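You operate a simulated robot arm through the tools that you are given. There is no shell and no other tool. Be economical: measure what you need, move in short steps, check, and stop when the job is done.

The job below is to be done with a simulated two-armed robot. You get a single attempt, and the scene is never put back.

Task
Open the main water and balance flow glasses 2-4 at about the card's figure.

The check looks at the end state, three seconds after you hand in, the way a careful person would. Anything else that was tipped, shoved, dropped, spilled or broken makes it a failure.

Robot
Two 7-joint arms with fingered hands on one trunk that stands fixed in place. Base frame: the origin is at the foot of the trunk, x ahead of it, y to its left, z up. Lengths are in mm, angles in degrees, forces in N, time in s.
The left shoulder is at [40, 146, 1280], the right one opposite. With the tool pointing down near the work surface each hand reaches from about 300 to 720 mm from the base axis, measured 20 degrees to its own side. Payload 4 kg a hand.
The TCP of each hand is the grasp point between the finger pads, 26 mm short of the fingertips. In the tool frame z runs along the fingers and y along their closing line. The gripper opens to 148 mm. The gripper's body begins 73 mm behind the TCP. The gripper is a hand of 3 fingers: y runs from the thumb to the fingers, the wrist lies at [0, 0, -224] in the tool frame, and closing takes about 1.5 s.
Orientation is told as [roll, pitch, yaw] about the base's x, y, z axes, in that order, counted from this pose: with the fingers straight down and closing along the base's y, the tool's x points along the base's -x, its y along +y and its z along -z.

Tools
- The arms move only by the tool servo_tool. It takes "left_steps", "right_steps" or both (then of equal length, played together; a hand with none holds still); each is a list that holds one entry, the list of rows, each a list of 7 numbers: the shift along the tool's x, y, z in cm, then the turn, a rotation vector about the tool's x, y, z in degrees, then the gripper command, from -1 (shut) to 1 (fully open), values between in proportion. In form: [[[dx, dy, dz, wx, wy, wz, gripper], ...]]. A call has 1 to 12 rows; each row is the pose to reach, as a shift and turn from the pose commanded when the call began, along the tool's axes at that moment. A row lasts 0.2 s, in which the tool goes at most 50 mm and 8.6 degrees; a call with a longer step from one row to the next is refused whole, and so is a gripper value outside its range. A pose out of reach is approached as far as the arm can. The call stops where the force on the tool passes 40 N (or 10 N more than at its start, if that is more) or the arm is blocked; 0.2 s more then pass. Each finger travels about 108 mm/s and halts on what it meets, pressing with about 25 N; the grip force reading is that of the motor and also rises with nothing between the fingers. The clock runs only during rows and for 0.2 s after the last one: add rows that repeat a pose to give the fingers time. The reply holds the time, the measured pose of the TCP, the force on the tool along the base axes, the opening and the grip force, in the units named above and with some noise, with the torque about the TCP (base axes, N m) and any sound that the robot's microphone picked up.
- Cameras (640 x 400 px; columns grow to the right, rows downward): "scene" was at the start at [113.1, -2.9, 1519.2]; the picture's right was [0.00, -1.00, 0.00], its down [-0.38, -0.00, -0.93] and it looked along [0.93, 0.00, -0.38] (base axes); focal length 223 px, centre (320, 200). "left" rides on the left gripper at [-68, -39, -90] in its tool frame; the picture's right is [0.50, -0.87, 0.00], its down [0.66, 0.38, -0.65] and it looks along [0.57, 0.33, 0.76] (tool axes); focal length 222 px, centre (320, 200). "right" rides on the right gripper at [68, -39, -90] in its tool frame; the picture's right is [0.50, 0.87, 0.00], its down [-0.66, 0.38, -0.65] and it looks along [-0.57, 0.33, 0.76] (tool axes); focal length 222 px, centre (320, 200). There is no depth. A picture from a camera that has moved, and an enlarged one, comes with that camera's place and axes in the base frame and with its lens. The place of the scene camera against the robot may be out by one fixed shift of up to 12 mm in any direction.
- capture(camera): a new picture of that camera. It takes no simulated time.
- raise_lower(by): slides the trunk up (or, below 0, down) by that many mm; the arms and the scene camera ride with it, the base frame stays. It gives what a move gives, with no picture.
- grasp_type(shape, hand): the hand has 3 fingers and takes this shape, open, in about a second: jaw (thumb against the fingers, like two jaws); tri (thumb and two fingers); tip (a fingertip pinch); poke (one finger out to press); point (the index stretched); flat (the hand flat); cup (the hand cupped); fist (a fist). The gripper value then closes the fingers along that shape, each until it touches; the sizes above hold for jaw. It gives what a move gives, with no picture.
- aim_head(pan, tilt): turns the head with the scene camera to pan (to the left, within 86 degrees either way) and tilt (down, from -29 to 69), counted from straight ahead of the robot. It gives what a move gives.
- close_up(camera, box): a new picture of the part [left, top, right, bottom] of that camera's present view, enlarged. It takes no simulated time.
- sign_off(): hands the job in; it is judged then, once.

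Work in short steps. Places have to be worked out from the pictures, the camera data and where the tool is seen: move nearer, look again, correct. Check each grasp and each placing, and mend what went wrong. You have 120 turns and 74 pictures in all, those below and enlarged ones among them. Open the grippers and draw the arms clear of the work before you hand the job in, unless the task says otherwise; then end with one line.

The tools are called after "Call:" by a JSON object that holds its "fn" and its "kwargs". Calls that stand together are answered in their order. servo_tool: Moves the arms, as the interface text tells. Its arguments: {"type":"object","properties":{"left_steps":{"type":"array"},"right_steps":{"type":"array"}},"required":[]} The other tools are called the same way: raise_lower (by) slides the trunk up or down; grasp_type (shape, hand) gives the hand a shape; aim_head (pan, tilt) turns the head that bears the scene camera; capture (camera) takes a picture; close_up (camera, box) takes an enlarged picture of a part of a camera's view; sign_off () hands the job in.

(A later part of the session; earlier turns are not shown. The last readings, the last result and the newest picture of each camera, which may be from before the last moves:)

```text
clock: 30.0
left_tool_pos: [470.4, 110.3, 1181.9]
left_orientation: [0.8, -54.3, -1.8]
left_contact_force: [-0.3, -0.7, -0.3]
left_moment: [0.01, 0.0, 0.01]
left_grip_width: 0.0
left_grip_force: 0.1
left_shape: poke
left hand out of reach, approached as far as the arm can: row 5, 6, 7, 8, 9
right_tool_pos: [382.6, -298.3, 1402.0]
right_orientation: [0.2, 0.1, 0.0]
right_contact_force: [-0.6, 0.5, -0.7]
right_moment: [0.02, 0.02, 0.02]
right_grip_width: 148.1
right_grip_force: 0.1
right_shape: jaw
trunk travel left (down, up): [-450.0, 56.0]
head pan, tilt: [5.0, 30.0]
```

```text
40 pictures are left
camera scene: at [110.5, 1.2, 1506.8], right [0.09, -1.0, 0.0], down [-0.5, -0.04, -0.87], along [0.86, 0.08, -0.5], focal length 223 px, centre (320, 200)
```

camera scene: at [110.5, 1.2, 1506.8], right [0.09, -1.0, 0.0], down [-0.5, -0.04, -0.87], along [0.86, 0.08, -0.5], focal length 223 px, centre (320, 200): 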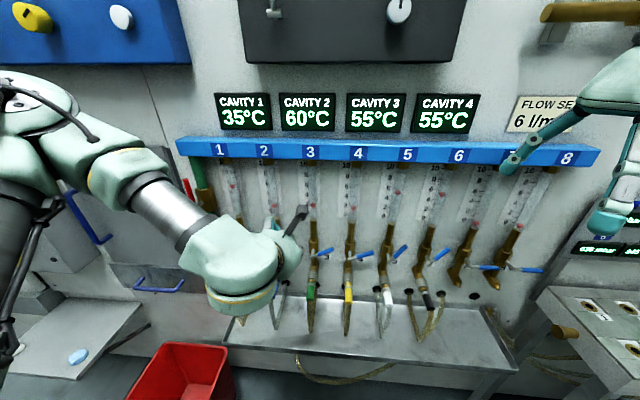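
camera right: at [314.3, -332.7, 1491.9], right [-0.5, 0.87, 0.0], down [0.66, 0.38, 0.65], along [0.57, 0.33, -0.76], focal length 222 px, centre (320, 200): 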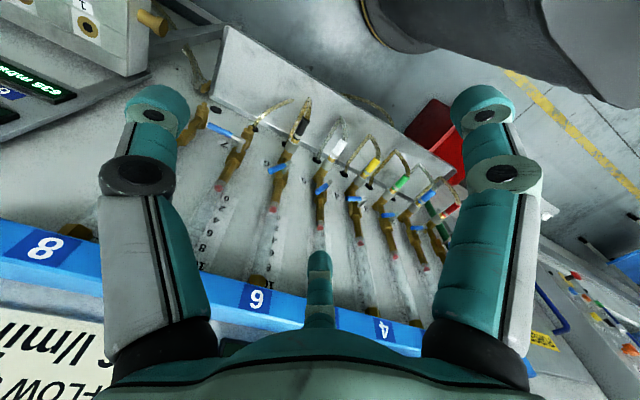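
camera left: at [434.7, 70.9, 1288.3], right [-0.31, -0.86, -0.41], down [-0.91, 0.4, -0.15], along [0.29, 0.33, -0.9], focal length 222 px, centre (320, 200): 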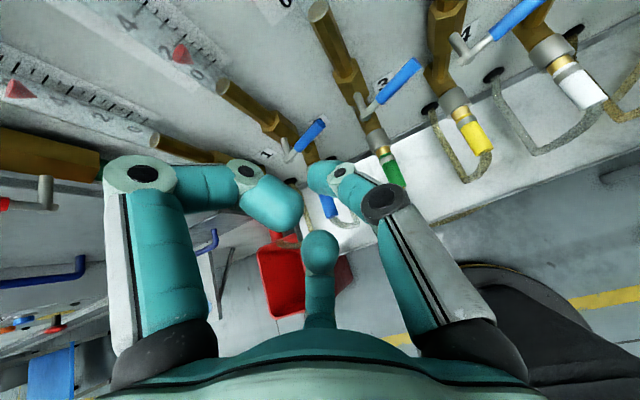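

Lever 2's handle triangulates to (160,1064)→(113,1081) in y,z at x≈581, ~20° up. I approach from below-front, stopping short to check reach.

Call:
{"fn": "servo_tool", "kwargs": {"left_steps": [[[1, 0.6, 2, 0, 0, 0, -1], [2, 1.1, 4, 0, 0, 0, -1], [3, 1.6, 6, 0, 0, 0, -1], [4.2, 2.2, 8.5, 0, 0, 0, -1], [4.4, 2.2, 11, 0, 0, 0, -1]]]}}

Call:
{"fn": "capture", "kwargs": {"camera": "left"}}

```text
clock: 31.2
left_tool_pos: [555.8, 109.7, 1116.4]
left_orientation: [1.0, -52.8, -1.3]
left_contact_force: [-0.5, 0.8, 0.3]
left_moment: [-0.01, 0.04, -0.01]
left_grip_width: 0.1
left_grip_force: 0.0
left_shape: poke
left hand out of reach, approached as far as the arm can: row 1, 2, 3, 4, 5
right_tool_pos: [384.8, -292.5, 1400.9]
right_orientation: [-0.1, 0.1, -0.1]
right_contact_force: [-0.1, 0.0, -0.4]
right_moment: [0.01, 0.04, -0.01]
right_grip_width: 147.7
right_grip_force: 0.1
right_shape: jaw
trunk travel left (down, up): [-450.0, 56.0]
head pan, tilt: [5.0, 30.0]
```

```text
39 pictures are left
camera left: at [523.7, 70.4, 1221.9], right [-0.31, -0.86, -0.41], down [-0.91, 0.39, -0.12], along [0.26, 0.34, -0.9], focal length 222 px, centre (320, 200)
```

left: 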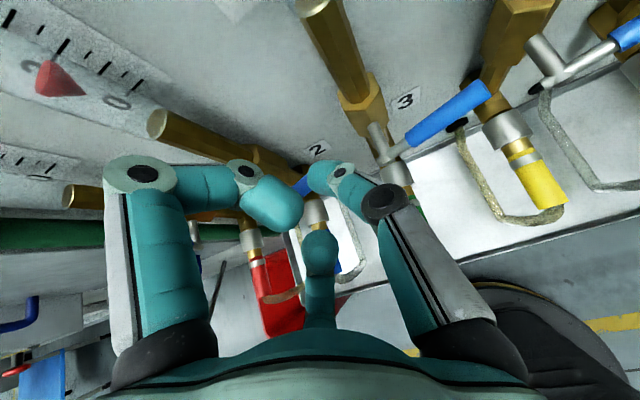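

The arm is folded against a limit here. I raise the trunk 50 mm (hand goes up with it, clear) to give more room, then look again at reach.

Call:
{"fn": "raise_lower", "kwargs": {"by": 50}}

Call:
{"fn": "servo_tool", "kwargs": {"left_steps": [[[1, 0.6, -1, 0, 0, 0, -1], [2, 1.2, 0, 0, 0, 0, -1], [3, 1.8, 1, 0, 0, 0, -1], [4, 2.2, 2, 0, 0, 0, -1]]]}}

```text
clock: 32.1
left_tool_pos: [553.1, 107.7, 1166.3]
left_orientation: [1.2, -52.9, -1.6]
left_contact_force: [0.6, 1.1, 0.1]
left_moment: [0.0, -0.04, -0.02]
left_grip_width: 0.1
left_grip_force: 0.1
left_shape: poke
right_tool_pos: [383.1, -295.3, 1450.2]
right_orientation: [0.0, 0.0, -0.1]
right_contact_force: [-0.2, -0.4, 0.6]
right_moment: [0.0, -0.01, -0.01]
right_grip_width: 148.0
right_grip_force: 0.0
right_shape: jaw
trunk travel left (down, up): [-500.0, 6.0]
head pan, tilt: [5.0, 30.0]
```

```text
clock: 33.1
left_tool_pos: [562.1, 113.0, 1147.8]
left_orientation: [1.9, -51.8, -1.4]
left_contact_force: [-0.3, 0.1, 0.3]
left_moment: [0.02, 0.01, -0.03]
left_grip_width: 0.1
left_grip_force: 0.0
left_shape: poke
left hand out of reach, approached as far as the arm can: row 1, 2, 3, 4
right_tool_pos: [382.7, -294.3, 1450.6]
right_orientation: [0.0, 0.1, -0.1]
right_contact_force: [0.0, -0.5, 0.1]
right_moment: [0.04, 0.0, 0.0]
right_grip_width: 148.0
right_grip_force: 0.0
right_shape: jaw
trunk travel left (down, up): [-500.0, 6.0]
head pan, tilt: [5.0, 30.0]
```

Still limited; the wrist likely wants to point inward. I yaw the tool ~32° to the right about vertical while backing off a little.

Call:
{"fn": "servo_tool", "kwargs": {"left_steps": [[[0, 0, -1, 6.3, 0, 4.8, -1], [0, 0, -2, 12.6, 0, 9.6, -1], [0, 0, -3, 19, 0, 14.4, -1], [0, 0, -4, 25.3, 0, 19.2, -1]]]}}

Call:
{"fn": "servo_tool", "kwargs": {"left_steps": [[[1, 0, 0, 0, 0, 0, -1], [2, 0, 0, 0, 0, 0, -1], [3, 0, 0, 0, 0, 0, -1], [4, 0, 0, 0, 0, 0, -1]]]}}

Call:
{"fn": "capture", "kwargs": {"camera": "left"}}

```text
clock: 34.1
left_tool_pos: [528.3, 109.4, 1174.9]
left_orientation: [1.6, -52.4, -33.5]
left_contact_force: [0.0, 0.2, -0.2]
left_moment: [-0.01, -0.02, 0.05]
left_grip_width: 0.1
left_grip_force: 0.0
left_shape: poke
left hand out of reach, approached as far as the arm can: row 1, 2, 3
right_tool_pos: [381.6, -297.5, 1450.3]
right_orientation: [0.1, -0.1, 0.1]
right_contact_force: [0.1, -0.7, 0.0]
right_moment: [0.02, -0.03, 0.0]
right_grip_width: 147.9
right_grip_force: 0.1
right_shape: jaw
trunk travel left (down, up): [-500.0, 6.0]
head pan, tilt: [5.0, 30.0]
```

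```text
clock: 35.1
left_tool_pos: [509.3, 127.6, 1140.8]
left_orientation: [0.9, -52.6, -33.1]
left_contact_force: [0.4, 0.7, 0.1]
left_moment: [0.02, 0.04, 0.02]
left_grip_width: 0.1
left_grip_force: 0.1
left_shape: poke
right_tool_pos: [382.8, -293.0, 1452.0]
right_orientation: [-0.1, 0.0, 0.0]
right_contact_force: [-1.2, 0.1, -0.3]
right_moment: [-0.03, 0.01, 0.02]
right_grip_width: 147.6
right_grip_force: 0.1
right_shape: jaw
trunk travel left (down, up): [-500.0, 6.0]
head pan, tilt: [5.0, 30.0]
```

```text
38 pictures are left
camera left: at [461.9, 109.7, 1247.4], right [-0.72, -0.57, -0.41], down [-0.57, 0.81, -0.12], along [0.4, 0.15, -0.91], focal length 222 px, centre (320, 200)
```

left: 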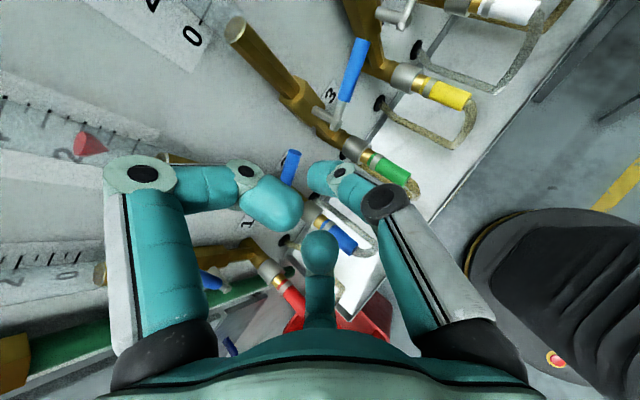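

The yaw freed the arm. I now line up with a spot under lever 2's handle and advance along the finger axis.

Call:
{"fn": "servo_tool", "kwargs": {"left_steps": [[[1.3, 1.4, 0, 0, 0, 0, -1], [2.6, 2.8, 0, 0, 0, 0, -1], [3.9, 4.1, 0.5, 0, 0, 0, -1], [3.9, 4.1, 2.5, 0, 0, 0, -1], [3.9, 4.1, 4.5, 0, 0, 0, -1], [3.9, 4.1, 6.5, 0, 0, 0, -1], [3.9, 4.1, 8.75, 0, 0, 0, -1]]]}}

Call:
{"fn": "capture", "kwargs": {"camera": "left"}}

Call:
{"fn": "close_up", "kwargs": {"camera": "scene", "box": [180, 200, 420, 350]}}

```text
clock: 36.8
left_tool_pos: [571.9, 136.6, 1058.4]
left_orientation: [1.1, -52.5, -33.2]
left_contact_force: [0.9, -0.8, -0.7]
left_moment: [0.03, -0.01, -0.03]
left_grip_width: 0.1
left_grip_force: 0.2
left_shape: poke
right_tool_pos: [383.5, -296.2, 1450.2]
right_orientation: [-0.1, 0.2, 0.0]
right_contact_force: [-0.1, -0.1, -0.6]
right_moment: [-0.02, 0.02, -0.02]
right_grip_width: 148.0
right_grip_force: 0.2
right_shape: jaw
trunk travel left (down, up): [-500.0, 6.0]
head pan, tilt: [5.0, 30.0]
```

```text
37 pictures are left
camera left: at [524.2, 119.3, 1164.0], right [-0.72, -0.57, -0.41], down [-0.57, 0.81, -0.12], along [0.4, 0.15, -0.91], focal length 222 px, centre (320, 200)
```

left: 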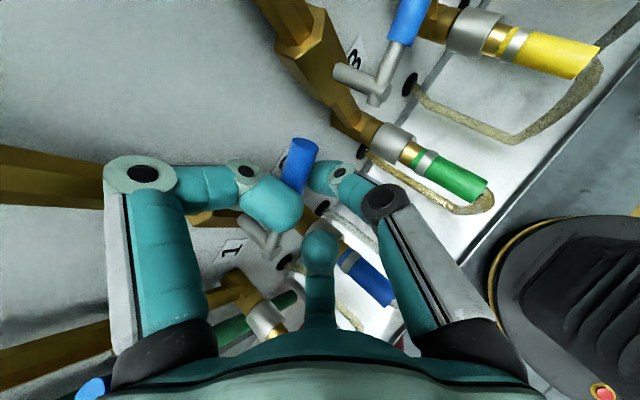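

```text
2.67 times, centred on (300, 275) of scene
camera zoom: at [111.4, 4.1, 1556.0], right [0.09, -1.0, 0.0], down [-0.5, -0.04, -0.87], along [0.86, 0.08, -0.5], focal length 594 px, centre (373, 0)
```

zoom: 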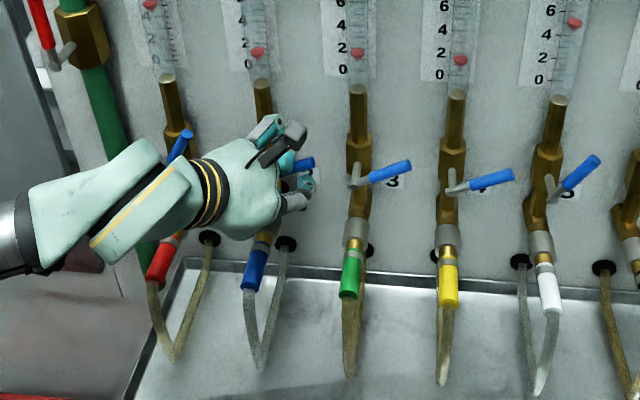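

The finger is under the handle, no contact yet. I lift about 25 mm.

Call:
{"fn": "servo_tool", "kwargs": {"left_steps": [[[-0.6, 0, -0.5, 0, 0, 0, -1], [-1.25, 0.1, -1.1, 0, 0, 0, -1], [-1.9, 0.25, -1.65, 0, 0, 0, -1]]]}}

Call:
{"fn": "close_up", "kwargs": {"camera": "scene", "box": [180, 160, 420, 310]}}

```text
clock: 37.5
left_tool_pos: [570.5, 139.4, 1082.9]
left_orientation: [1.2, -52.4, -33.2]
left_contact_force: [0.5, -0.3, -3.0]
left_moment: [0.01, 0.04, 0.01]
left_grip_width: 0.0
left_grip_force: 0.0
left_shape: poke
right_tool_pos: [383.0, -293.0, 1450.8]
right_orientation: [-0.1, 0.0, 0.0]
right_contact_force: [0.5, 0.4, 1.1]
right_moment: [-0.01, 0.01, 0.01]
right_grip_width: 147.8
right_grip_force: 0.0
right_shape: jaw
trunk travel left (down, up): [-500.0, 6.0]
head pan, tilt: [5.0, 30.0]
```

```text
2.67 times, centred on (300, 235) of scene
camera zoom: at [110.6, 4.9, 1556.0], right [0.09, -1.0, 0.0], down [-0.5, -0.04, -0.87], along [0.86, 0.08, -0.5], focal length 594 px, centre (373, 107)
```

zoom: 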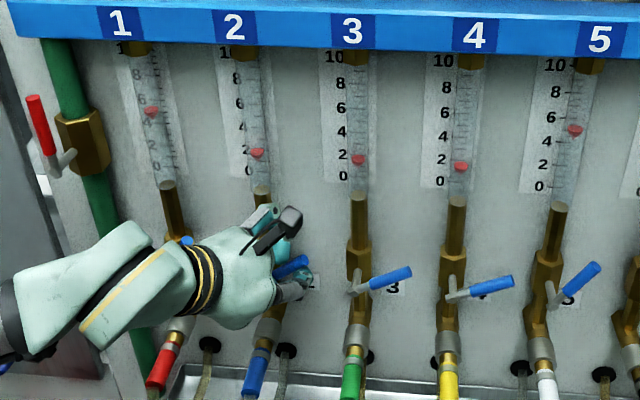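

Handle is moving, glass 2 at ~2. Continue upward and slightly left along the arc.

Call:
{"fn": "servo_tool", "kwargs": {"left_steps": [[[-0.6, 0.2, -0.6, 0, 0, 0, -1], [-1.2, 0.5, -1.3, 0, 0, 0, -1]]]}}

Call:
{"fn": "close_up", "kwargs": {"camera": "scene", "box": [180, 160, 420, 310]}}

```text
clock: 38.1
left_tool_pos: [572.3, 144.2, 1100.5]
left_orientation: [1.2, -52.6, -33.2]
left_contact_force: [0.6, -0.6, -2.1]
left_moment: [-0.02, 0.04, -0.02]
left_grip_width: 0.0
left_grip_force: 0.1
left_shape: poke
right_tool_pos: [383.4, -295.0, 1450.4]
right_orientation: [0.0, 0.0, 0.1]
right_contact_force: [0.4, 0.4, 0.6]
right_moment: [0.02, 0.0, -0.01]
right_grip_width: 147.8
right_grip_force: 0.0
right_shape: jaw
trunk travel left (down, up): [-500.0, 6.0]
head pan, tilt: [5.0, 30.0]
```

```text
2.67 times, centred on (300, 235) of scene
camera zoom: at [110.6, 4.6, 1556.1], right [0.09, -1.0, 0.0], down [-0.5, -0.04, -0.87], along [0.86, 0.08, -0.5], focal length 594 px, centre (373, 107)
```

zoom: 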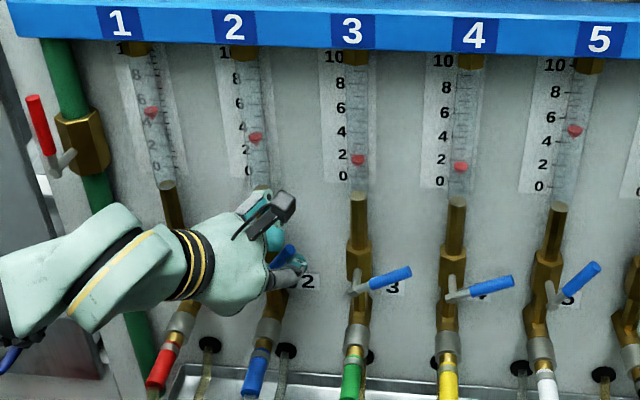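

Glass 2 ≈3.3. Next bit of arc (left and up ~15 mm).

Call:
{"fn": "servo_tool", "kwargs": {"left_steps": [[[-0.3, 0.4, -0.6, 0, 0, 0, -1], [-0.5, 0.9, -1.15, 0, 0, 0, -1]]]}}

Call:
{"fn": "close_up", "kwargs": {"camera": "scene", "box": [180, 160, 420, 310]}}

Call:
{"fn": "close_up", "kwargs": {"camera": "scene", "box": [400, 140, 600, 270]}}

```text
clock: 38.8
left_tool_pos: [570.7, 154.8, 1110.4]
left_orientation: [1.0, -52.5, -33.2]
left_contact_force: [0.2, -1.3, -0.6]
left_moment: [0.01, 0.03, -0.02]
left_grip_width: 0.2
left_grip_force: 0.1
left_shape: poke
right_tool_pos: [381.8, -294.7, 1450.0]
right_orientation: [0.0, -0.1, 0.0]
right_contact_force: [0.9, 0.2, 0.5]
right_moment: [-0.01, 0.02, -0.04]
right_grip_width: 147.8
right_grip_force: 0.0
right_shape: jaw
trunk travel left (down, up): [-500.0, 6.0]
head pan, tilt: [5.0, 30.0]
```

```text
2.67 times, centred on (300, 235) of scene
camera zoom: at [110.4, 4.7, 1556.1], right [0.09, -1.0, 0.0], down [-0.5, -0.04, -0.87], along [0.86, 0.08, -0.5], focal length 594 px, centre (373, 107)
```

zoom: 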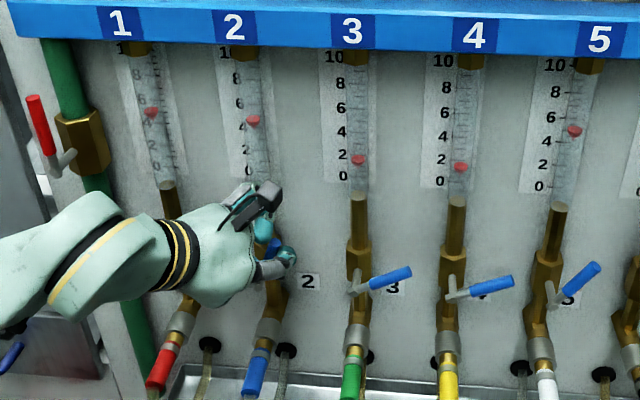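

```text
3.08 times, centred on (500, 205) of scene
camera zoom: at [110.4, 4.7, 1556.1], right [0.09, -1.0, 0.0], down [-0.5, -0.04, -0.87], along [0.86, 0.08, -0.5], focal length 685 px, centre (-234, 185)
```

zoom: 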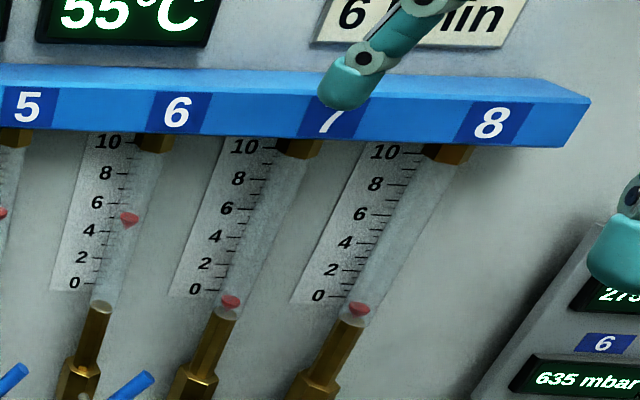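

Closed glasses 7–8 show a parallax of about −0.9 in this view; 1, 5 and 6 stand at apparent ≈5. I zoom on 1–2 to compare precisely.

Call:
{"fn": "close_up", "kwargs": {"camera": "scene", "box": [215, 165, 295, 235]}}

Call:
{"fn": "close_up", "kwargs": {"camera": "scene", "box": [370, 165, 450, 235]}}

```text
5.71 times, centred on (255, 200) of scene
camera zoom: at [110.4, 4.7, 1556.1], right [0.09, -1.0, 0.0], down [-0.5, -0.04, -0.87], along [0.86, 0.08, -0.5], focal length 1272 px, centre (691, 200)
```

zoom: 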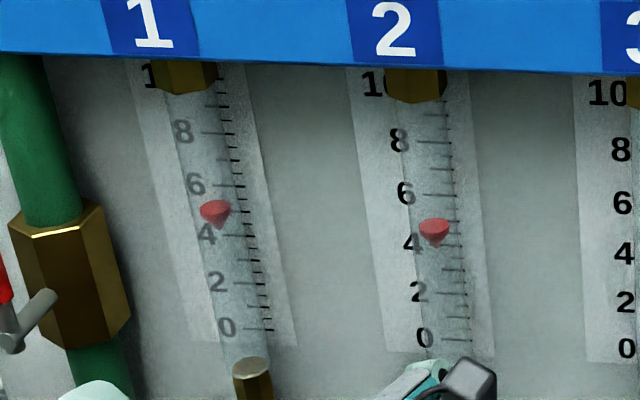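

```text
5.71 times, centred on (410, 200) of scene
camera zoom: at [110.4, 4.7, 1556.1], right [0.09, -1.0, 0.0], down [-0.5, -0.04, -0.87], along [0.86, 0.08, -0.5], focal length 1272 px, centre (-194, 200)
```

zoom: 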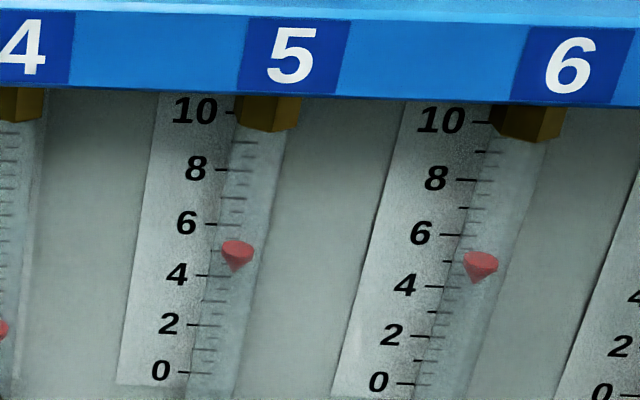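

Using the float's top edge: 1, 5, 6 read ≈5.35 (apparent, i.e. true ≈6); glass 2 reads 5.0. A further ~3.5 mm along the arc.

Call:
{"fn": "servo_tool", "kwargs": {"left_steps": [[[-0.07, 0.24, -0.24, 0, 0, 0, -1], [-0.07, 0.24, -0.24, 0, 0, 0, -1], [-0.07, 0.24, -0.24, 0, 0, 0, -1]]]}}

Call:
{"fn": "close_up", "kwargs": {"camera": "scene", "box": [215, 165, 295, 235]}}

```text
clock: 39.5
left_tool_pos: [571.0, 158.6, 1112.5]
left_orientation: [1.2, -52.5, -33.2]
left_contact_force: [0.4, -0.5, -1.3]
left_moment: [0.01, 0.0, -0.02]
left_grip_width: 0.0
left_grip_force: 0.1
left_shape: poke
right_tool_pos: [382.2, -295.0, 1451.4]
right_orientation: [0.1, 0.0, 0.0]
right_contact_force: [-0.9, -0.5, 0.0]
right_moment: [0.01, 0.0, -0.03]
right_grip_width: 147.7
right_grip_force: 0.0
right_shape: jaw
trunk travel left (down, up): [-500.0, 6.0]
head pan, tilt: [5.0, 30.0]
```

```text
5.71 times, centred on (255, 200) of scene
camera zoom: at [110.6, 4.6, 1556.1], right [0.09, -1.0, 0.0], down [-0.5, -0.04, -0.87], along [0.86, 0.08, -0.5], focal length 1272 px, centre (691, 200)
```

zoom: 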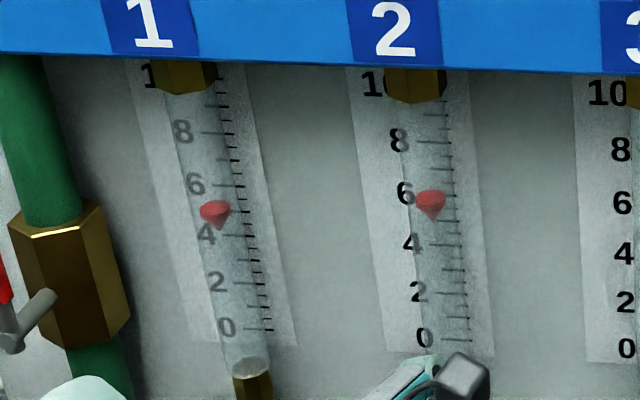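

Now glass 2 overshot to ≈6.1 apparent (float lags). I calibrate the zero of the closed glasses 7/8 in this same view before trimming.

Call:
{"fn": "close_up", "kwargs": {"camera": "scene", "box": [460, 190, 540, 250]}}

Call:
{"fn": "close_up", "kwargs": {"camera": "scene", "box": [215, 165, 295, 235]}}

```text
6.67 times, centred on (500, 220) of scene
camera zoom: at [110.6, 4.6, 1556.1], right [0.09, -1.0, 0.0], down [-0.5, -0.04, -0.87], along [0.86, 0.08, -0.5], focal length 1484 px, centre (-880, 67)
```

zoom: 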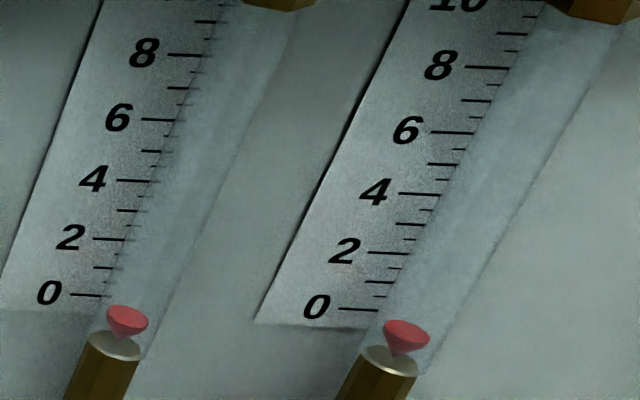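

```text
5.71 times, centred on (255, 200) of scene
camera zoom: at [110.6, 4.6, 1556.1], right [0.09, -1.0, 0.0], down [-0.5, -0.04, -0.87], along [0.86, 0.08, -0.5], focal length 1272 px, centre (691, 200)
```

zoom: 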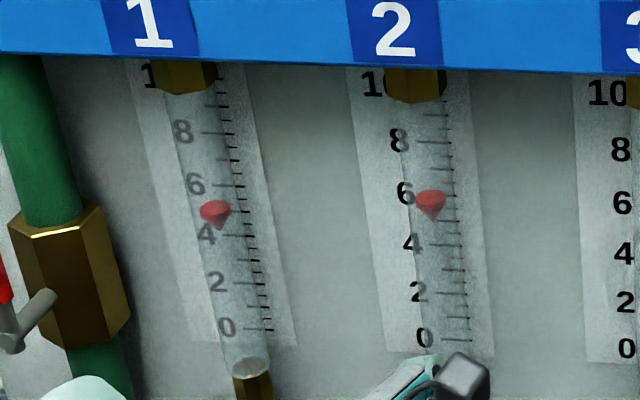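

True readings: apparent disc centre +0.43 → glass 2 ≈6.3, glass 1 ≈5.6. Good enough for now; I'll fine-trim in a level view at the end. I withdraw and move to lever 3.

Call:
{"fn": "servo_tool", "kwargs": {"left_steps": [[[0.4, -0.4, -0.5, 0, 0, 0, -1], [0.4, -0.4, -3, 0, 0, 0, -1], [0.4, -0.4, -6, 0, 0, 0, -1], [0.4, -0.4, -9, 0, 0, 0, -1], [0.4, -3.4, -6.5, 0, 0, 0, -1], [0.4, -6.4, -4, 0, 0, 0, -1], [0.4, -9.4, -1.5, 0, 0, 0, -1], [0.4, -11, 0, 0, 0, 0, -1]]]}}

Call:
{"fn": "capture", "kwargs": {"camera": "left"}}

Call:
{"fn": "capture", "kwargs": {"camera": "scene"}}

```text
clock: 41.4
left_tool_pos: [507.2, 123.5, 1134.6]
left_orientation: [0.9, -52.5, -33.1]
left_contact_force: [0.0, -0.2, -0.3]
left_moment: [-0.03, -0.01, 0.02]
left_grip_width: 0.0
left_grip_force: 0.0
left_shape: poke
left hand out of reach, approached as far as the arm can: row 7, 8
right_tool_pos: [381.8, -294.4, 1450.9]
right_orientation: [0.0, 0.1, 0.0]
right_contact_force: [-0.1, 0.1, 0.1]
right_moment: [-0.01, 0.02, 0.01]
right_grip_width: 147.9
right_grip_force: 0.1
right_shape: jaw
trunk travel left (down, up): [-500.0, 6.0]
head pan, tilt: [5.0, 30.0]
```

```text
26 pictures are left
camera left: at [458.9, 106.3, 1240.7], right [-0.72, -0.57, -0.41], down [-0.57, 0.81, -0.12], along [0.4, 0.15, -0.91], focal length 222 px, centre (320, 200)
```

left: 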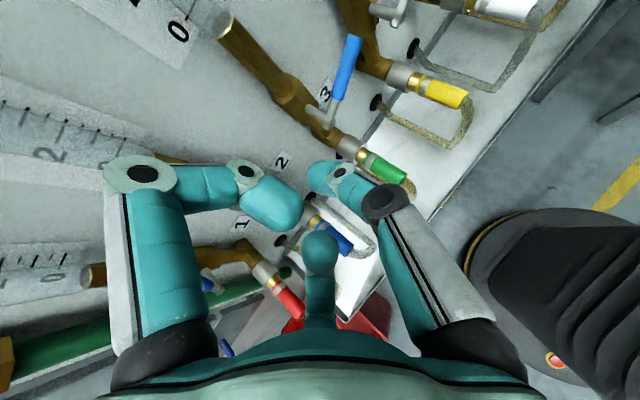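

```text
25 pictures are left
camera scene: at [110.1, 5.6, 1556.1], right [0.09, -1.0, 0.0], down [-0.5, -0.04, -0.87], along [0.86, 0.08, -0.5], focal length 223 px, centre (320, 200)
```

scene: 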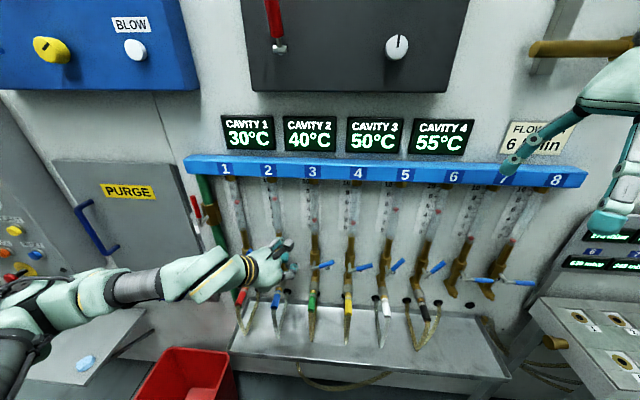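

The left arm can't get further inward; levers 3 and 4 suit the right arm, its finger pointing down-left. I set the right hand to poke, bring it in front of lever 4, and back the left arm off.

Call:
{"fn": "grasp_type", "kwargs": {"hand": "right", "shape": "poke"}}

Call:
{"fn": "servo_tool", "kwargs": {"right_steps": [[[-1.2, 1.4, 2.5, 0, 0, 0, -1], [-2.4, 2.9, 5, 0, 0, 0, -1], [-3.6, 4.3, 7.5, 0, 0, 0, -1], [-4.8, 5.8, 10, 0, 0, 0, -1], [-6, 7.2, 12.5, -5.5, -4.3, 0, -1], [-7.2, 8.6, 15, -11, -8.6, 0, -1], [-8.4, 10, 17.5, -16.5, -12.9, 0, -1], [-9.6, 11.5, 20, -22, -17.2, 0, -1], [-10.8, 13, 22.5, -27.6, -21.5, 0, -1], [-11.8, 14.4, 25, -27.6, -21.5, 0, -1]]], "left_steps": [[[0, 0, -2, 0, 0, 0, -1], [0, 0, -4, 0, 0, 0, -1], [0, 1, -6, 0, 0, 0, -1], [0, 2, -8, 0, 0, 0, -1], [0, 4, -10, 0, 0, 0, -1], [0, 6, -11, 0, 0, 0, -1], [0, 8, -12, 0, 0, 0, -1], [0, 10, -12, 0, 0, 0, -1], [0, 12, -12, 0, 0, 0, -1], [0, 14, -12, 0, 0, 0, -1]]]}}

Call:
{"fn": "capture", "kwargs": {"camera": "right"}}

Call:
{"fn": "close_up", "kwargs": {"camera": "scene", "box": [200, 160, 460, 320]}}

```text
clock: 42.2
left_tool_pos: [506.6, 123.1, 1135.1]
left_orientation: [1.1, -52.5, -33.1]
left_contact_force: [-0.6, 0.0, -0.2]
left_moment: [-0.01, 0.0, 0.01]
left_grip_width: 0.0
left_grip_force: 0.1
left_shape: poke
right_tool_pos: [382.5, -294.3, 1450.8]
right_orientation: [0.0, 0.0, 0.0]
right_contact_force: [0.3, 0.1, -0.8]
right_moment: [0.01, 0.0, -0.02]
right_grip_width: 0.1
right_grip_force: 0.0
right_shape: poke
trunk travel left (down, up): [-500.0, 6.0]
head pan, tilt: [5.0, 30.0]
```

```text
clock: 44.5
left_tool_pos: [501.5, 293.7, 1207.7]
left_orientation: [1.1, -52.6, -33.2]
left_contact_force: [0.3, -0.3, 0.4]
left_moment: [0.0, 0.01, -0.01]
left_grip_width: 0.0
left_grip_force: 0.1
left_shape: poke
right_tool_pos: [501.1, -149.1, 1200.7]
right_orientation: [28.9, -20.7, -5.5]
right_contact_force: [0.1, 0.1, 0.2]
right_moment: [0.0, -0.01, 0.02]
right_grip_width: 0.0
right_grip_force: 0.1
right_shape: poke
trunk travel left (down, up): [-500.0, 6.0]
head pan, tilt: [5.0, 30.0]
```

```text
24 pictures are left
camera right: at [409.0, -218.2, 1232.9], right [-0.54, 0.81, 0.22], down [0.35, -0.02, 0.94], along [0.77, 0.58, -0.27], focal length 222 px, centre (320, 200)
```

right: 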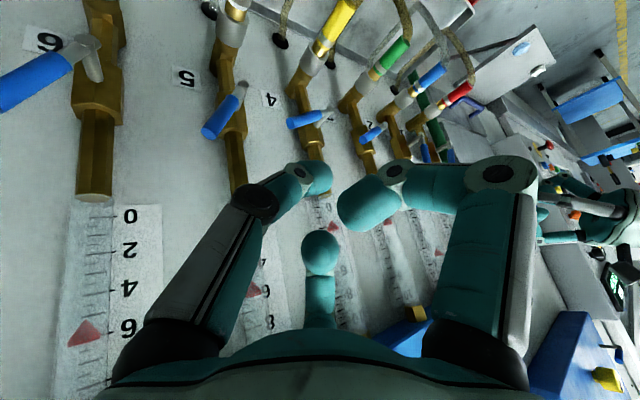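

```text
2.46 times, centred on (330, 240) of scene
camera zoom: at [111.7, 6.2, 1556.0], right [0.09, -1.0, 0.0], down [-0.5, -0.04, -0.87], along [0.86, 0.07, -0.5], focal length 548 px, centre (295, 102)
```

zoom: 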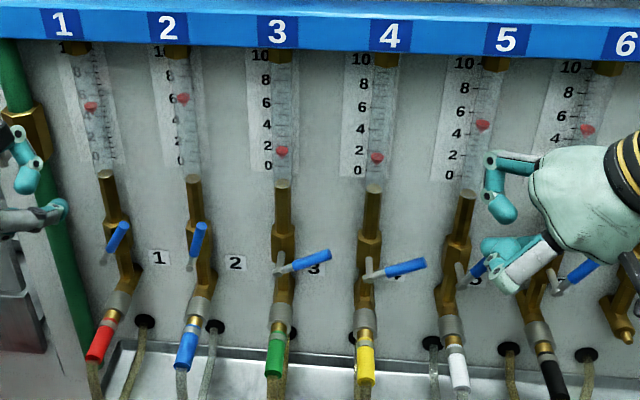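

Lever 4's handle triangulates to (−62,1063)→(−104,1085) (y,z), 27° up. I turn the right finger more forward (direction ≈(.58,.50,−.64)) and move to a pre-position below-front of it.

Call:
{"fn": "servo_tool", "kwargs": {"right_steps": [[[0.3, -0.9, 3, -2, -5.3, 0, -1], [0.6, -1.9, 6, -4.1, -10.6, 0, -1], [0.96, -2.8, 9.26, -6.1, -15.9, 0, -1]]]}}

Call:
{"fn": "capture", "kwargs": {"camera": "right"}}

```text
clock: 45.2
left_tool_pos: [499.3, 291.4, 1207.3]
left_orientation: [1.1, -52.5, -33.1]
left_contact_force: [0.4, -0.7, 0.5]
left_moment: [-0.02, 0.0, -0.01]
left_grip_width: 0.0
left_grip_force: 0.1
left_shape: poke
right_tool_pos: [524.5, -133.2, 1110.1]
right_orientation: [39.8, -34.0, -15.4]
right_contact_force: [-1.0, 0.1, -0.2]
right_moment: [0.0, 0.0, -0.01]
right_grip_width: 0.0
right_grip_force: 0.1
right_shape: poke
trunk travel left (down, up): [-500.0, 6.0]
head pan, tilt: [5.0, 30.0]
```

```text
22 pictures are left
camera right: at [423.9, -195.5, 1109.0], right [-0.52, 0.83, 0.18], down [0.09, -0.16, 0.98], along [0.85, 0.53, 0.01], focal length 222 px, centre (320, 200)
```

right: 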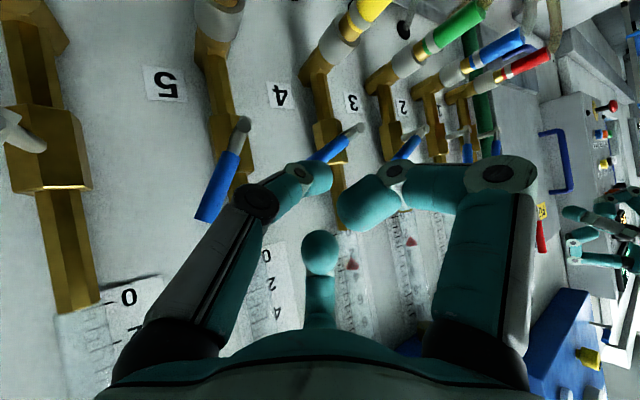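

Pose reached without limits and the axis lines up. Advance 7.6 cm along the finger under handle 4.

Call:
{"fn": "servo_tool", "kwargs": {"right_steps": [[[0.2, 0, 2, 0, 0, 0, -1], [0.2, 0, 4, 0, 0, 0, -1], [0.2, 0, 6, 0, 0, 0, -1], [0.2, 0, 7.6, 0, 0, 0, -1]]]}}

Call:
{"fn": "close_up", "kwargs": {"camera": "scene", "box": [300, 170, 460, 300]}}

```text
clock: 46.2
left_tool_pos: [500.3, 292.8, 1208.9]
left_orientation: [1.0, -52.5, -33.1]
left_contact_force: [-0.2, 0.8, -0.2]
left_moment: [0.0, 0.02, 0.03]
left_grip_width: 0.0
left_grip_force: 0.0
left_shape: poke
right_tool_pos: [568.6, -93.3, 1058.6]
right_orientation: [39.7, -33.8, -15.4]
right_contact_force: [-0.4, 0.0, 0.8]
right_moment: [-0.04, -0.04, 0.01]
right_grip_width: 0.1
right_grip_force: 0.0
right_shape: poke
trunk travel left (down, up): [-500.0, 6.0]
head pan, tilt: [5.0, 30.0]
```

```text
3.08 times, centred on (380, 235) of scene
camera zoom: at [110.5, 5.5, 1556.1], right [0.09, -1.0, 0.0], down [-0.5, -0.04, -0.87], along [0.86, 0.08, -0.5], focal length 685 px, centre (135, 92)
```

zoom: 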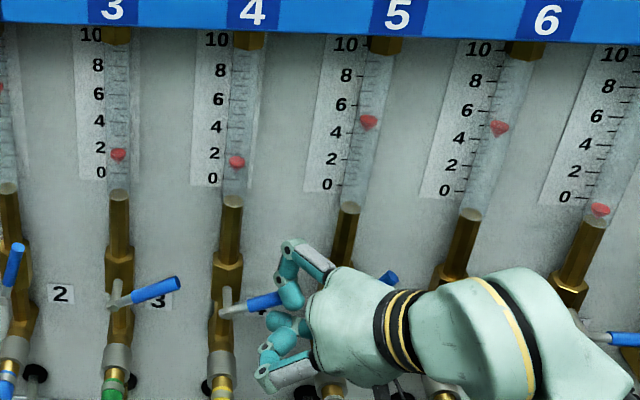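

The extended finger is beneath handle 4. I lift along the arc (≈42 mm up, 9 mm left).

Call:
{"fn": "servo_tool", "kwargs": {"right_steps": [[[-0.5, 0.6, -0.55, 0, 0, 0, -1], [-1.0, 1.2, -1.1, 0, 0, 0, -1], [-1.46, 1.82, -1.6, 0, 0, 0, -1], [-1.8, 2.4, -1.95, 0, 0, 0, -1], [-2.12, 2.98, -2.24, 0, 0, 0, -1]]]}}

Call:
{"fn": "close_up", "kwargs": {"camera": "scene", "box": [300, 170, 460, 300]}}

```text
clock: 47.5
left_tool_pos: [500.4, 292.3, 1207.5]
left_orientation: [1.1, -52.6, -33.3]
left_contact_force: [0.4, 0.3, 0.5]
left_moment: [-0.01, -0.01, 0.0]
left_grip_width: 0.0
left_grip_force: 0.0
left_shape: poke
right_tool_pos: [569.6, -84.3, 1100.6]
right_orientation: [39.7, -33.8, -15.4]
right_contact_force: [0.1, -1.2, -1.7]
right_moment: [-0.07, 0.0, 0.03]
right_grip_width: 0.0
right_grip_force: 0.1
right_shape: poke
trunk travel left (down, up): [-500.0, 6.0]
head pan, tilt: [5.0, 30.0]
```

```text
3.08 times, centred on (380, 235) of scene
camera zoom: at [110.7, 4.9, 1556.0], right [0.09, -1.0, 0.0], down [-0.5, -0.04, -0.87], along [0.86, 0.08, -0.5], focal length 685 px, centre (135, 92)
```

zoom: 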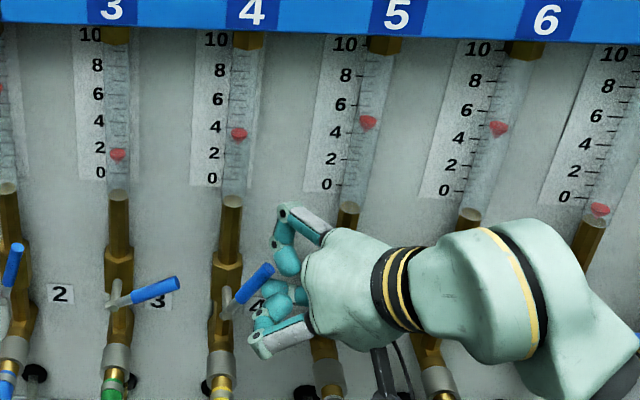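

Glass 4 ≈3.5 apparent. Next arc step left/up ~15 mm with a settle.

Call:
{"fn": "servo_tool", "kwargs": {"right_steps": [[[-0.15, 0.7, -0.05, 0, 0, 0, -1], [-0.31, 1.45, -0.09, 0, 0, 0, -1], [-0.31, 1.45, -0.09, 0, 0, 0, -1], [-0.31, 1.45, -0.09, 0, 0, 0, -1], [-0.31, 1.45, -0.09, 0, 0, 0, -1]]]}}

Call:
{"fn": "close_up", "kwargs": {"camera": "scene", "box": [280, 170, 440, 270]}}

```text
clock: 48.6
left_tool_pos: [499.5, 291.6, 1207.8]
left_orientation: [1.1, -52.4, -33.2]
left_contact_force: [-0.5, 0.3, -0.8]
left_moment: [0.02, 0.0, -0.05]
left_grip_width: 0.0
left_grip_force: 0.1
left_shape: poke
right_tool_pos: [569.9, -73.3, 1111.7]
right_orientation: [39.7, -33.8, -15.4]
right_contact_force: [-0.4, -0.7, -0.1]
right_moment: [0.0, 0.01, 0.01]
right_grip_width: 0.0
right_grip_force: 0.0
right_shape: poke
trunk travel left (down, up): [-500.0, 6.0]
head pan, tilt: [5.0, 30.0]
```

```text
4.00 times, centred on (360, 220) of scene
camera zoom: at [110.5, 4.8, 1556.1], right [0.09, -1.0, 0.0], down [-0.5, -0.04, -0.87], along [0.86, 0.08, -0.5], focal length 891 px, centre (160, 120)
```

zoom: 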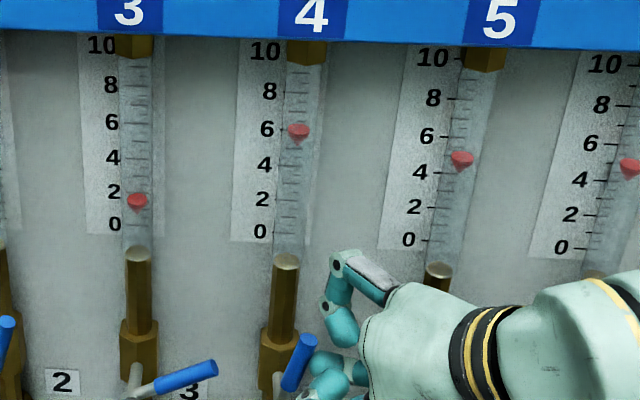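

Glass 4 ≈5.95 apparent (≈6.4 true) — near; trim later if the level view says so. I detach and go to the pre-position for lever 3.

Call:
{"fn": "servo_tool", "kwargs": {"right_steps": [[[0.06, -0.6, -0.5, 0, 0, 0, -1], [0.06, -0.6, -3, 0, 0, 0, -1], [0.06, -0.6, -6, 0, 0, 0, -1], [0.06, -0.6, -8.5, 0, 0, 0, -1], [1.2, 0.5, -6.5, 0, 0, 0, -1], [2.4, 1.8, -4.5, 0, 0, 0, -1], [3.6, 3.1, -2.3, 0, 0, 0, -1], [4.7, 4.4, -0.2, 0, 0, 0, -1]]]}}

Call:
{"fn": "capture", "kwargs": {"camera": "right"}}

```text
clock: 50.5
left_tool_pos: [500.4, 292.7, 1207.8]
left_orientation: [1.0, -52.6, -33.1]
left_contact_force: [-0.1, 0.3, 0.2]
left_moment: [-0.02, 0.0, 0.02]
left_grip_width: 0.1
left_grip_force: 0.1
left_shape: poke
right_tool_pos: [523.6, -26.1, 1109.7]
right_orientation: [39.7, -33.7, -15.4]
right_contact_force: [0.8, -0.3, 0.3]
right_moment: [0.03, -0.01, 0.02]
right_grip_width: 0.0
right_grip_force: 0.0
right_shape: poke
trunk travel left (down, up): [-500.0, 6.0]
head pan, tilt: [5.0, 30.0]
```

```text
18 pictures are left
camera right: at [422.1, -89.9, 1108.6], right [-0.52, 0.84, 0.18], down [0.09, -0.16, 0.98], along [0.85, 0.53, 0.0], focal length 222 px, centre (320, 200)
```

right: 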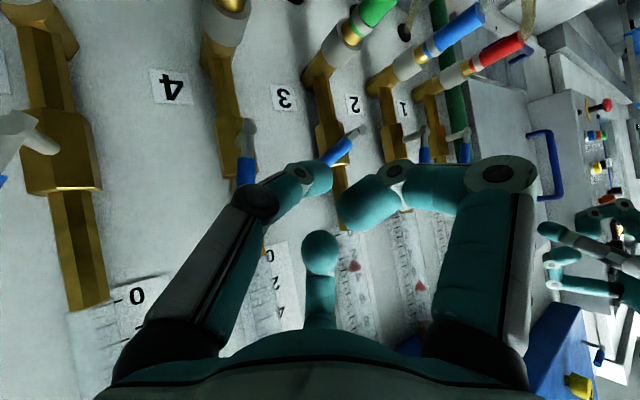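

Same picture as for lever 4, with no limit. Advance along the finger, then lift as before.

Call:
{"fn": "servo_tool", "kwargs": {"right_steps": [[[0.2, 0, 2, 0, 0, 0, -1], [0.2, 0, 4, 0, 0, 0, -1], [0.2, 0, 6, 0, 0, 0, -1], [0.2, 0, 7.6, 0, 0, 0, -1]]]}}

Call:
{"fn": "servo_tool", "kwargs": {"right_steps": [[[-0.5, 0.6, -0.55, 0, 0, 0, -1], [-1.0, 1.2, -1.1, 0, 0, 0, -1], [-1.46, 1.82, -1.6, 0, 0, 0, -1], [-1.8, 2.4, -1.95, 0, 0, 0, -1], [-2.12, 2.98, -2.24, 0, 0, 0, -1], [-2.12, 2.98, -2.24, 0, 0, 0, -1], [-2.12, 2.98, -2.24, 0, 0, 0, -1]]]}}

Call:
{"fn": "close_up", "kwargs": {"camera": "scene", "box": [240, 170, 400, 290]}}

```text
clock: 51.5
left_tool_pos: [499.2, 291.6, 1208.7]
left_orientation: [1.1, -52.4, -33.2]
left_contact_force: [0.3, 0.4, 0.6]
left_moment: [0.01, -0.04, 0.01]
left_grip_width: 0.1
left_grip_force: 0.0
left_shape: poke
right_tool_pos: [566.8, 12.2, 1060.6]
right_orientation: [39.7, -33.8, -15.4]
right_contact_force: [-0.3, 1.0, 1.5]
right_moment: [0.0, -0.06, -0.01]
right_grip_width: 0.0
right_grip_force: 0.1
right_shape: poke
trunk travel left (down, up): [-500.0, 6.0]
head pan, tilt: [5.0, 30.0]
```

```text
clock: 53.0
left_tool_pos: [500.5, 292.6, 1208.7]
left_orientation: [1.2, -52.4, -33.2]
left_contact_force: [-0.6, -0.4, -0.5]
left_moment: [-0.02, 0.0, 0.01]
left_grip_width: 0.3
left_grip_force: 0.0
left_shape: poke
right_tool_pos: [567.3, 19.0, 1101.8]
right_orientation: [39.7, -33.8, -15.4]
right_contact_force: [-1.7, -0.5, -0.6]
right_moment: [-0.02, -0.01, 0.03]
right_grip_width: 0.0
right_grip_force: 0.1
right_shape: poke
trunk travel left (down, up): [-500.0, 6.0]
head pan, tilt: [5.0, 30.0]
```

```text
3.33 times, centred on (320, 230) of scene
camera zoom: at [110.5, 4.8, 1556.1], right [0.09, -1.0, 0.0], down [-0.5, -0.04, -0.87], along [0.86, 0.08, -0.5], focal length 742 px, centre (320, 100)
```

zoom: 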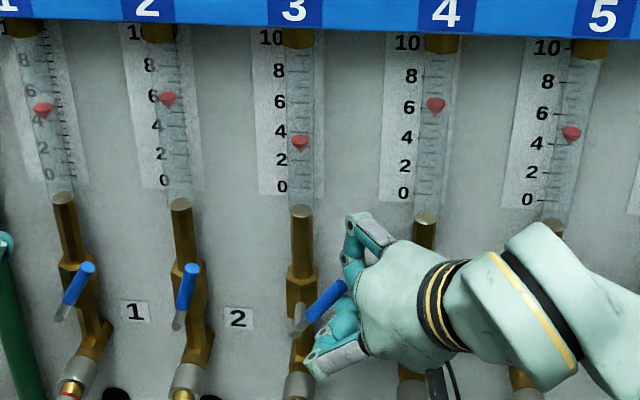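

Glass 3 ≈3.3. Another arc step, slightly smaller than for lever 4.

Call:
{"fn": "servo_tool", "kwargs": {"right_steps": [[[-0.13, 0.6, -0.04, 0, 0, 0, -1], [-0.26, 1.24, -0.07, 0, 0, 0, -1], [-0.26, 1.24, -0.07, 0, 0, 0, -1], [-0.26, 1.24, -0.07, 0, 0, 0, -1], [-0.26, 1.24, -0.07, 0, 0, 0, -1], [-0.26, 1.24, -0.07, 0, 0, 0, -1]]]}}

Call:
{"fn": "close_up", "kwargs": {"camera": "scene", "box": [230, 175, 370, 235]}}

```text
clock: 54.5
left_tool_pos: [500.3, 292.4, 1208.5]
left_orientation: [1.1, -52.4, -33.2]
left_contact_force: [0.2, -0.6, -1.1]
left_moment: [-0.03, -0.03, -0.01]
left_grip_width: 0.0
left_grip_force: 0.1
left_shape: poke
right_tool_pos: [566.7, 29.9, 1110.1]
right_orientation: [39.8, -33.8, -15.4]
right_contact_force: [-0.5, 0.3, -1.3]
right_moment: [-0.04, 0.01, -0.01]
right_grip_width: 0.1
right_grip_force: 0.0
right_shape: poke
trunk travel left (down, up): [-500.0, 6.0]
head pan, tilt: [5.0, 30.0]
```

```text
4.57 times, centred on (300, 205) of scene
camera zoom: at [110.4, 4.8, 1556.1], right [0.09, -1.0, 0.0], down [-0.5, -0.04, -0.87], along [0.86, 0.08, -0.5], focal length 1018 px, centre (411, 177)
```

zoom: 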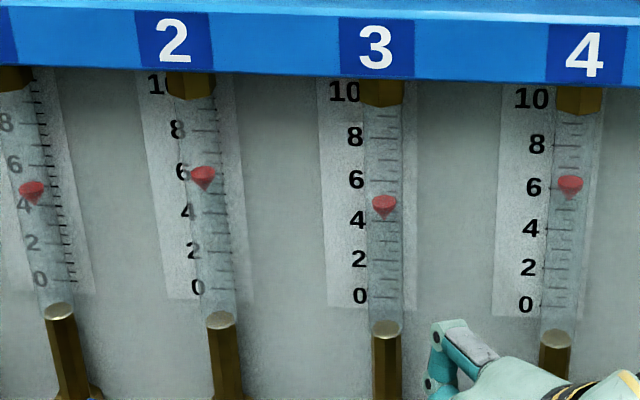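

Current apparent values: 2≈6.1, 3≈5.05, 4≈6.3. To remove doubts over parallax, I withdraw the right hand and use its camera level with the "6" marks in front of glass 4.

Call:
{"fn": "servo_tool", "kwargs": {"right_steps": [[[0.06, -0.5, -0.5, 0, 0, 0, -1], [0.06, -0.5, -3, 0, 0, 0, -1], [0.06, -0.5, -6, 0, 0, 0, -1], [0.06, -0.5, -9, 0, 0, 0, -1], [0.2, 2.4, -8.8, 2, 5.3, 0, -1], [0.4, 5, -8.6, 4.1, 10.6, 0, -1], [0.63, 7.2, -8.4, 6.1, 15.9, 0, -1], [0.63, 9, -8.3, 6.1, 15.9, 0, -1]]]}}

Call:
{"fn": "capture", "kwargs": {"camera": "right"}}

```text
clock: 56.2
left_tool_pos: [500.3, 292.7, 1208.2]
left_orientation: [1.1, -52.5, -33.0]
left_contact_force: [0.0, 0.2, -0.7]
left_moment: [0.02, 0.0, 0.0]
left_grip_width: 0.0
left_grip_force: 0.0
left_shape: poke
right_tool_pos: [500.4, 64.8, 1208.0]
right_orientation: [28.7, -20.5, -5.3]
right_contact_force: [0.7, 0.3, -0.1]
right_moment: [-0.02, 0.0, 0.01]
right_grip_width: 0.0
right_grip_force: 0.1
right_shape: poke
trunk travel left (down, up): [-500.0, 6.0]
head pan, tilt: [5.0, 30.0]
```

```text
15 pictures are left
camera right: at [408.9, -3.7, 1240.4], right [-0.54, 0.81, 0.22], down [0.35, -0.02, 0.94], along [0.76, 0.58, -0.27], focal length 222 px, centre (320, 200)
```

right: 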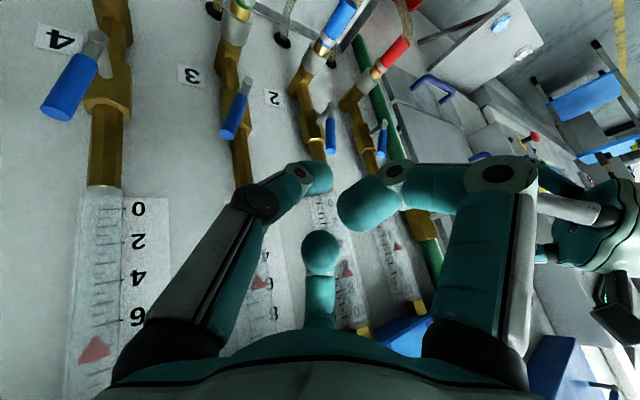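

Zoom on glass 4's and glass 3/2's floats in this near-level view.

Call:
{"fn": "close_up", "kwargs": {"camera": "right", "box": [30, 250, 190, 370]}}

Call:
{"fn": "close_up", "kwargs": {"camera": "right", "box": [220, 230, 420, 340]}}

```text
3.33 times, centred on (110, 310) of right
camera zoom: at [408.9, -3.7, 1240.4], right [-0.54, 0.81, 0.22], down [0.35, -0.02, 0.94], along [0.76, 0.58, -0.27], focal length 740 px, centre (1020, -167)
```

zoom: 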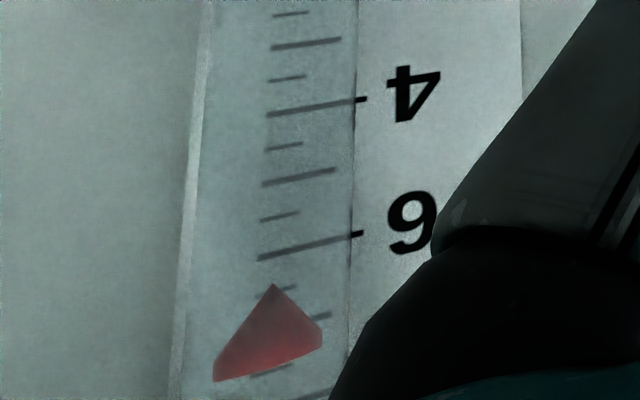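

```text
3.20 times, centred on (320, 285) of right
camera zoom: at [408.9, -3.7, 1240.4], right [-0.54, 0.81, 0.22], down [0.35, -0.02, 0.94], along [0.76, 0.58, -0.27], focal length 711 px, centre (320, -72)
```

zoom: 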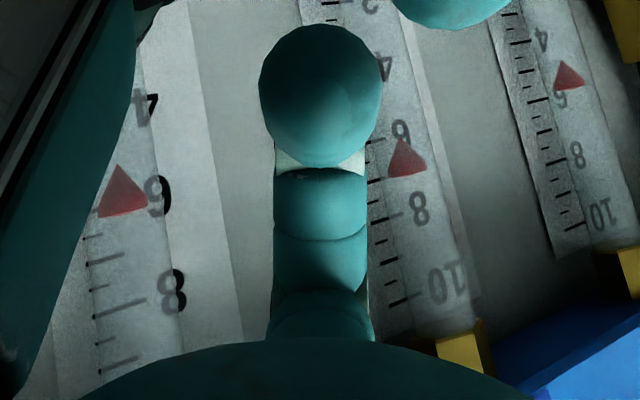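

Level view: disc/apex of floats — glass 2: 7.1/6.2, glass 3: 6.1/5.1, glass 4: 7.3/6.4. To know which part of the float is the reading edge, I view closed glass 7 level with its zero.

Call:
{"fn": "servo_tool", "kwargs": {"right_steps": [[[-0.1, -3.6, -1.9, 0, 0, 0, -1], [-0.2, -7.1, -3.8, 0, 0, 0, -1], [-0.3, -10.6, -5.7, 0, 0, 0, -1], [-0.45, -14.1, -7.6, 0, 0, 0, -1], [-0.55, -17.7, -9.5, 0, 0, 0, -1], [-0.7, -21.2, -11.4, 0, 0, 0, -1], [-0.8, -24.7, -13.2, 0, 0, 0, -1], [-0.93, -28.3, -15.1, 0, 0, 0, -1], [0.4, -30, -12, 0, 0, 0, -1], [1.83, -31.9, -8.7, 0, 0, 0, -1]]]}}

Call:
{"fn": "close_up", "kwargs": {"camera": "right", "box": [0, 120, 320, 320]}}

```text
clock: 58.5
left_tool_pos: [500.4, 291.4, 1207.0]
left_orientation: [1.1, -52.5, -33.1]
left_contact_force: [0.1, 0.1, -0.5]
left_moment: [-0.04, -0.05, 0.05]
left_grip_width: 0.0
left_grip_force: 0.0
left_shape: poke
right_tool_pos: [480.9, -255.0, 1126.3]
right_orientation: [29.0, -20.6, -5.4]
right_contact_force: [0.5, -0.2, 0.1]
right_moment: [0.01, 0.01, 0.01]
right_grip_width: 0.0
right_grip_force: 0.1
right_shape: poke
trunk travel left (down, up): [-500.0, 6.0]
head pan, tilt: [5.0, 30.0]
```

```text
2.00 times, centred on (160, 220) of right
camera zoom: at [389.7, -325.0, 1159.1], right [-0.54, 0.81, 0.22], down [0.35, -0.02, 0.94], along [0.77, 0.58, -0.27], focal length 444 px, centre (640, 160)
```

zoom: 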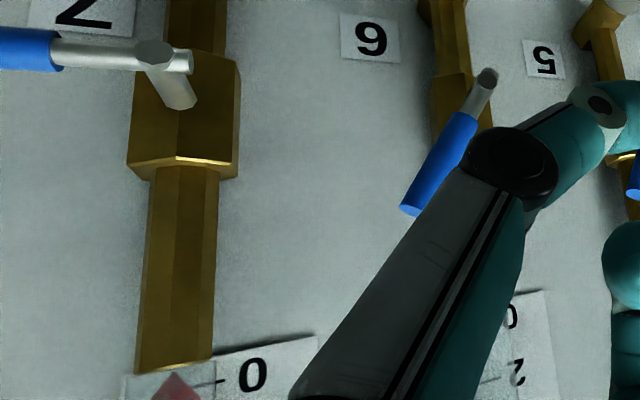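

The zero is just lower in the picture; zoom there.

Call:
{"fn": "close_up", "kwargs": {"camera": "right", "box": [30, 285, 190, 385]}}

```text
4.00 times, centred on (110, 335) of right
camera zoom: at [389.7, -325.0, 1159.1], right [-0.54, 0.81, 0.22], down [0.35, -0.02, 0.94], along [0.77, 0.58, -0.27], focal length 888 px, centre (1160, -340)
```

zoom: 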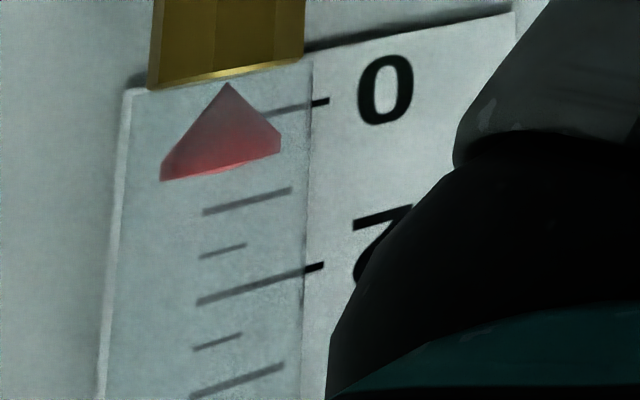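

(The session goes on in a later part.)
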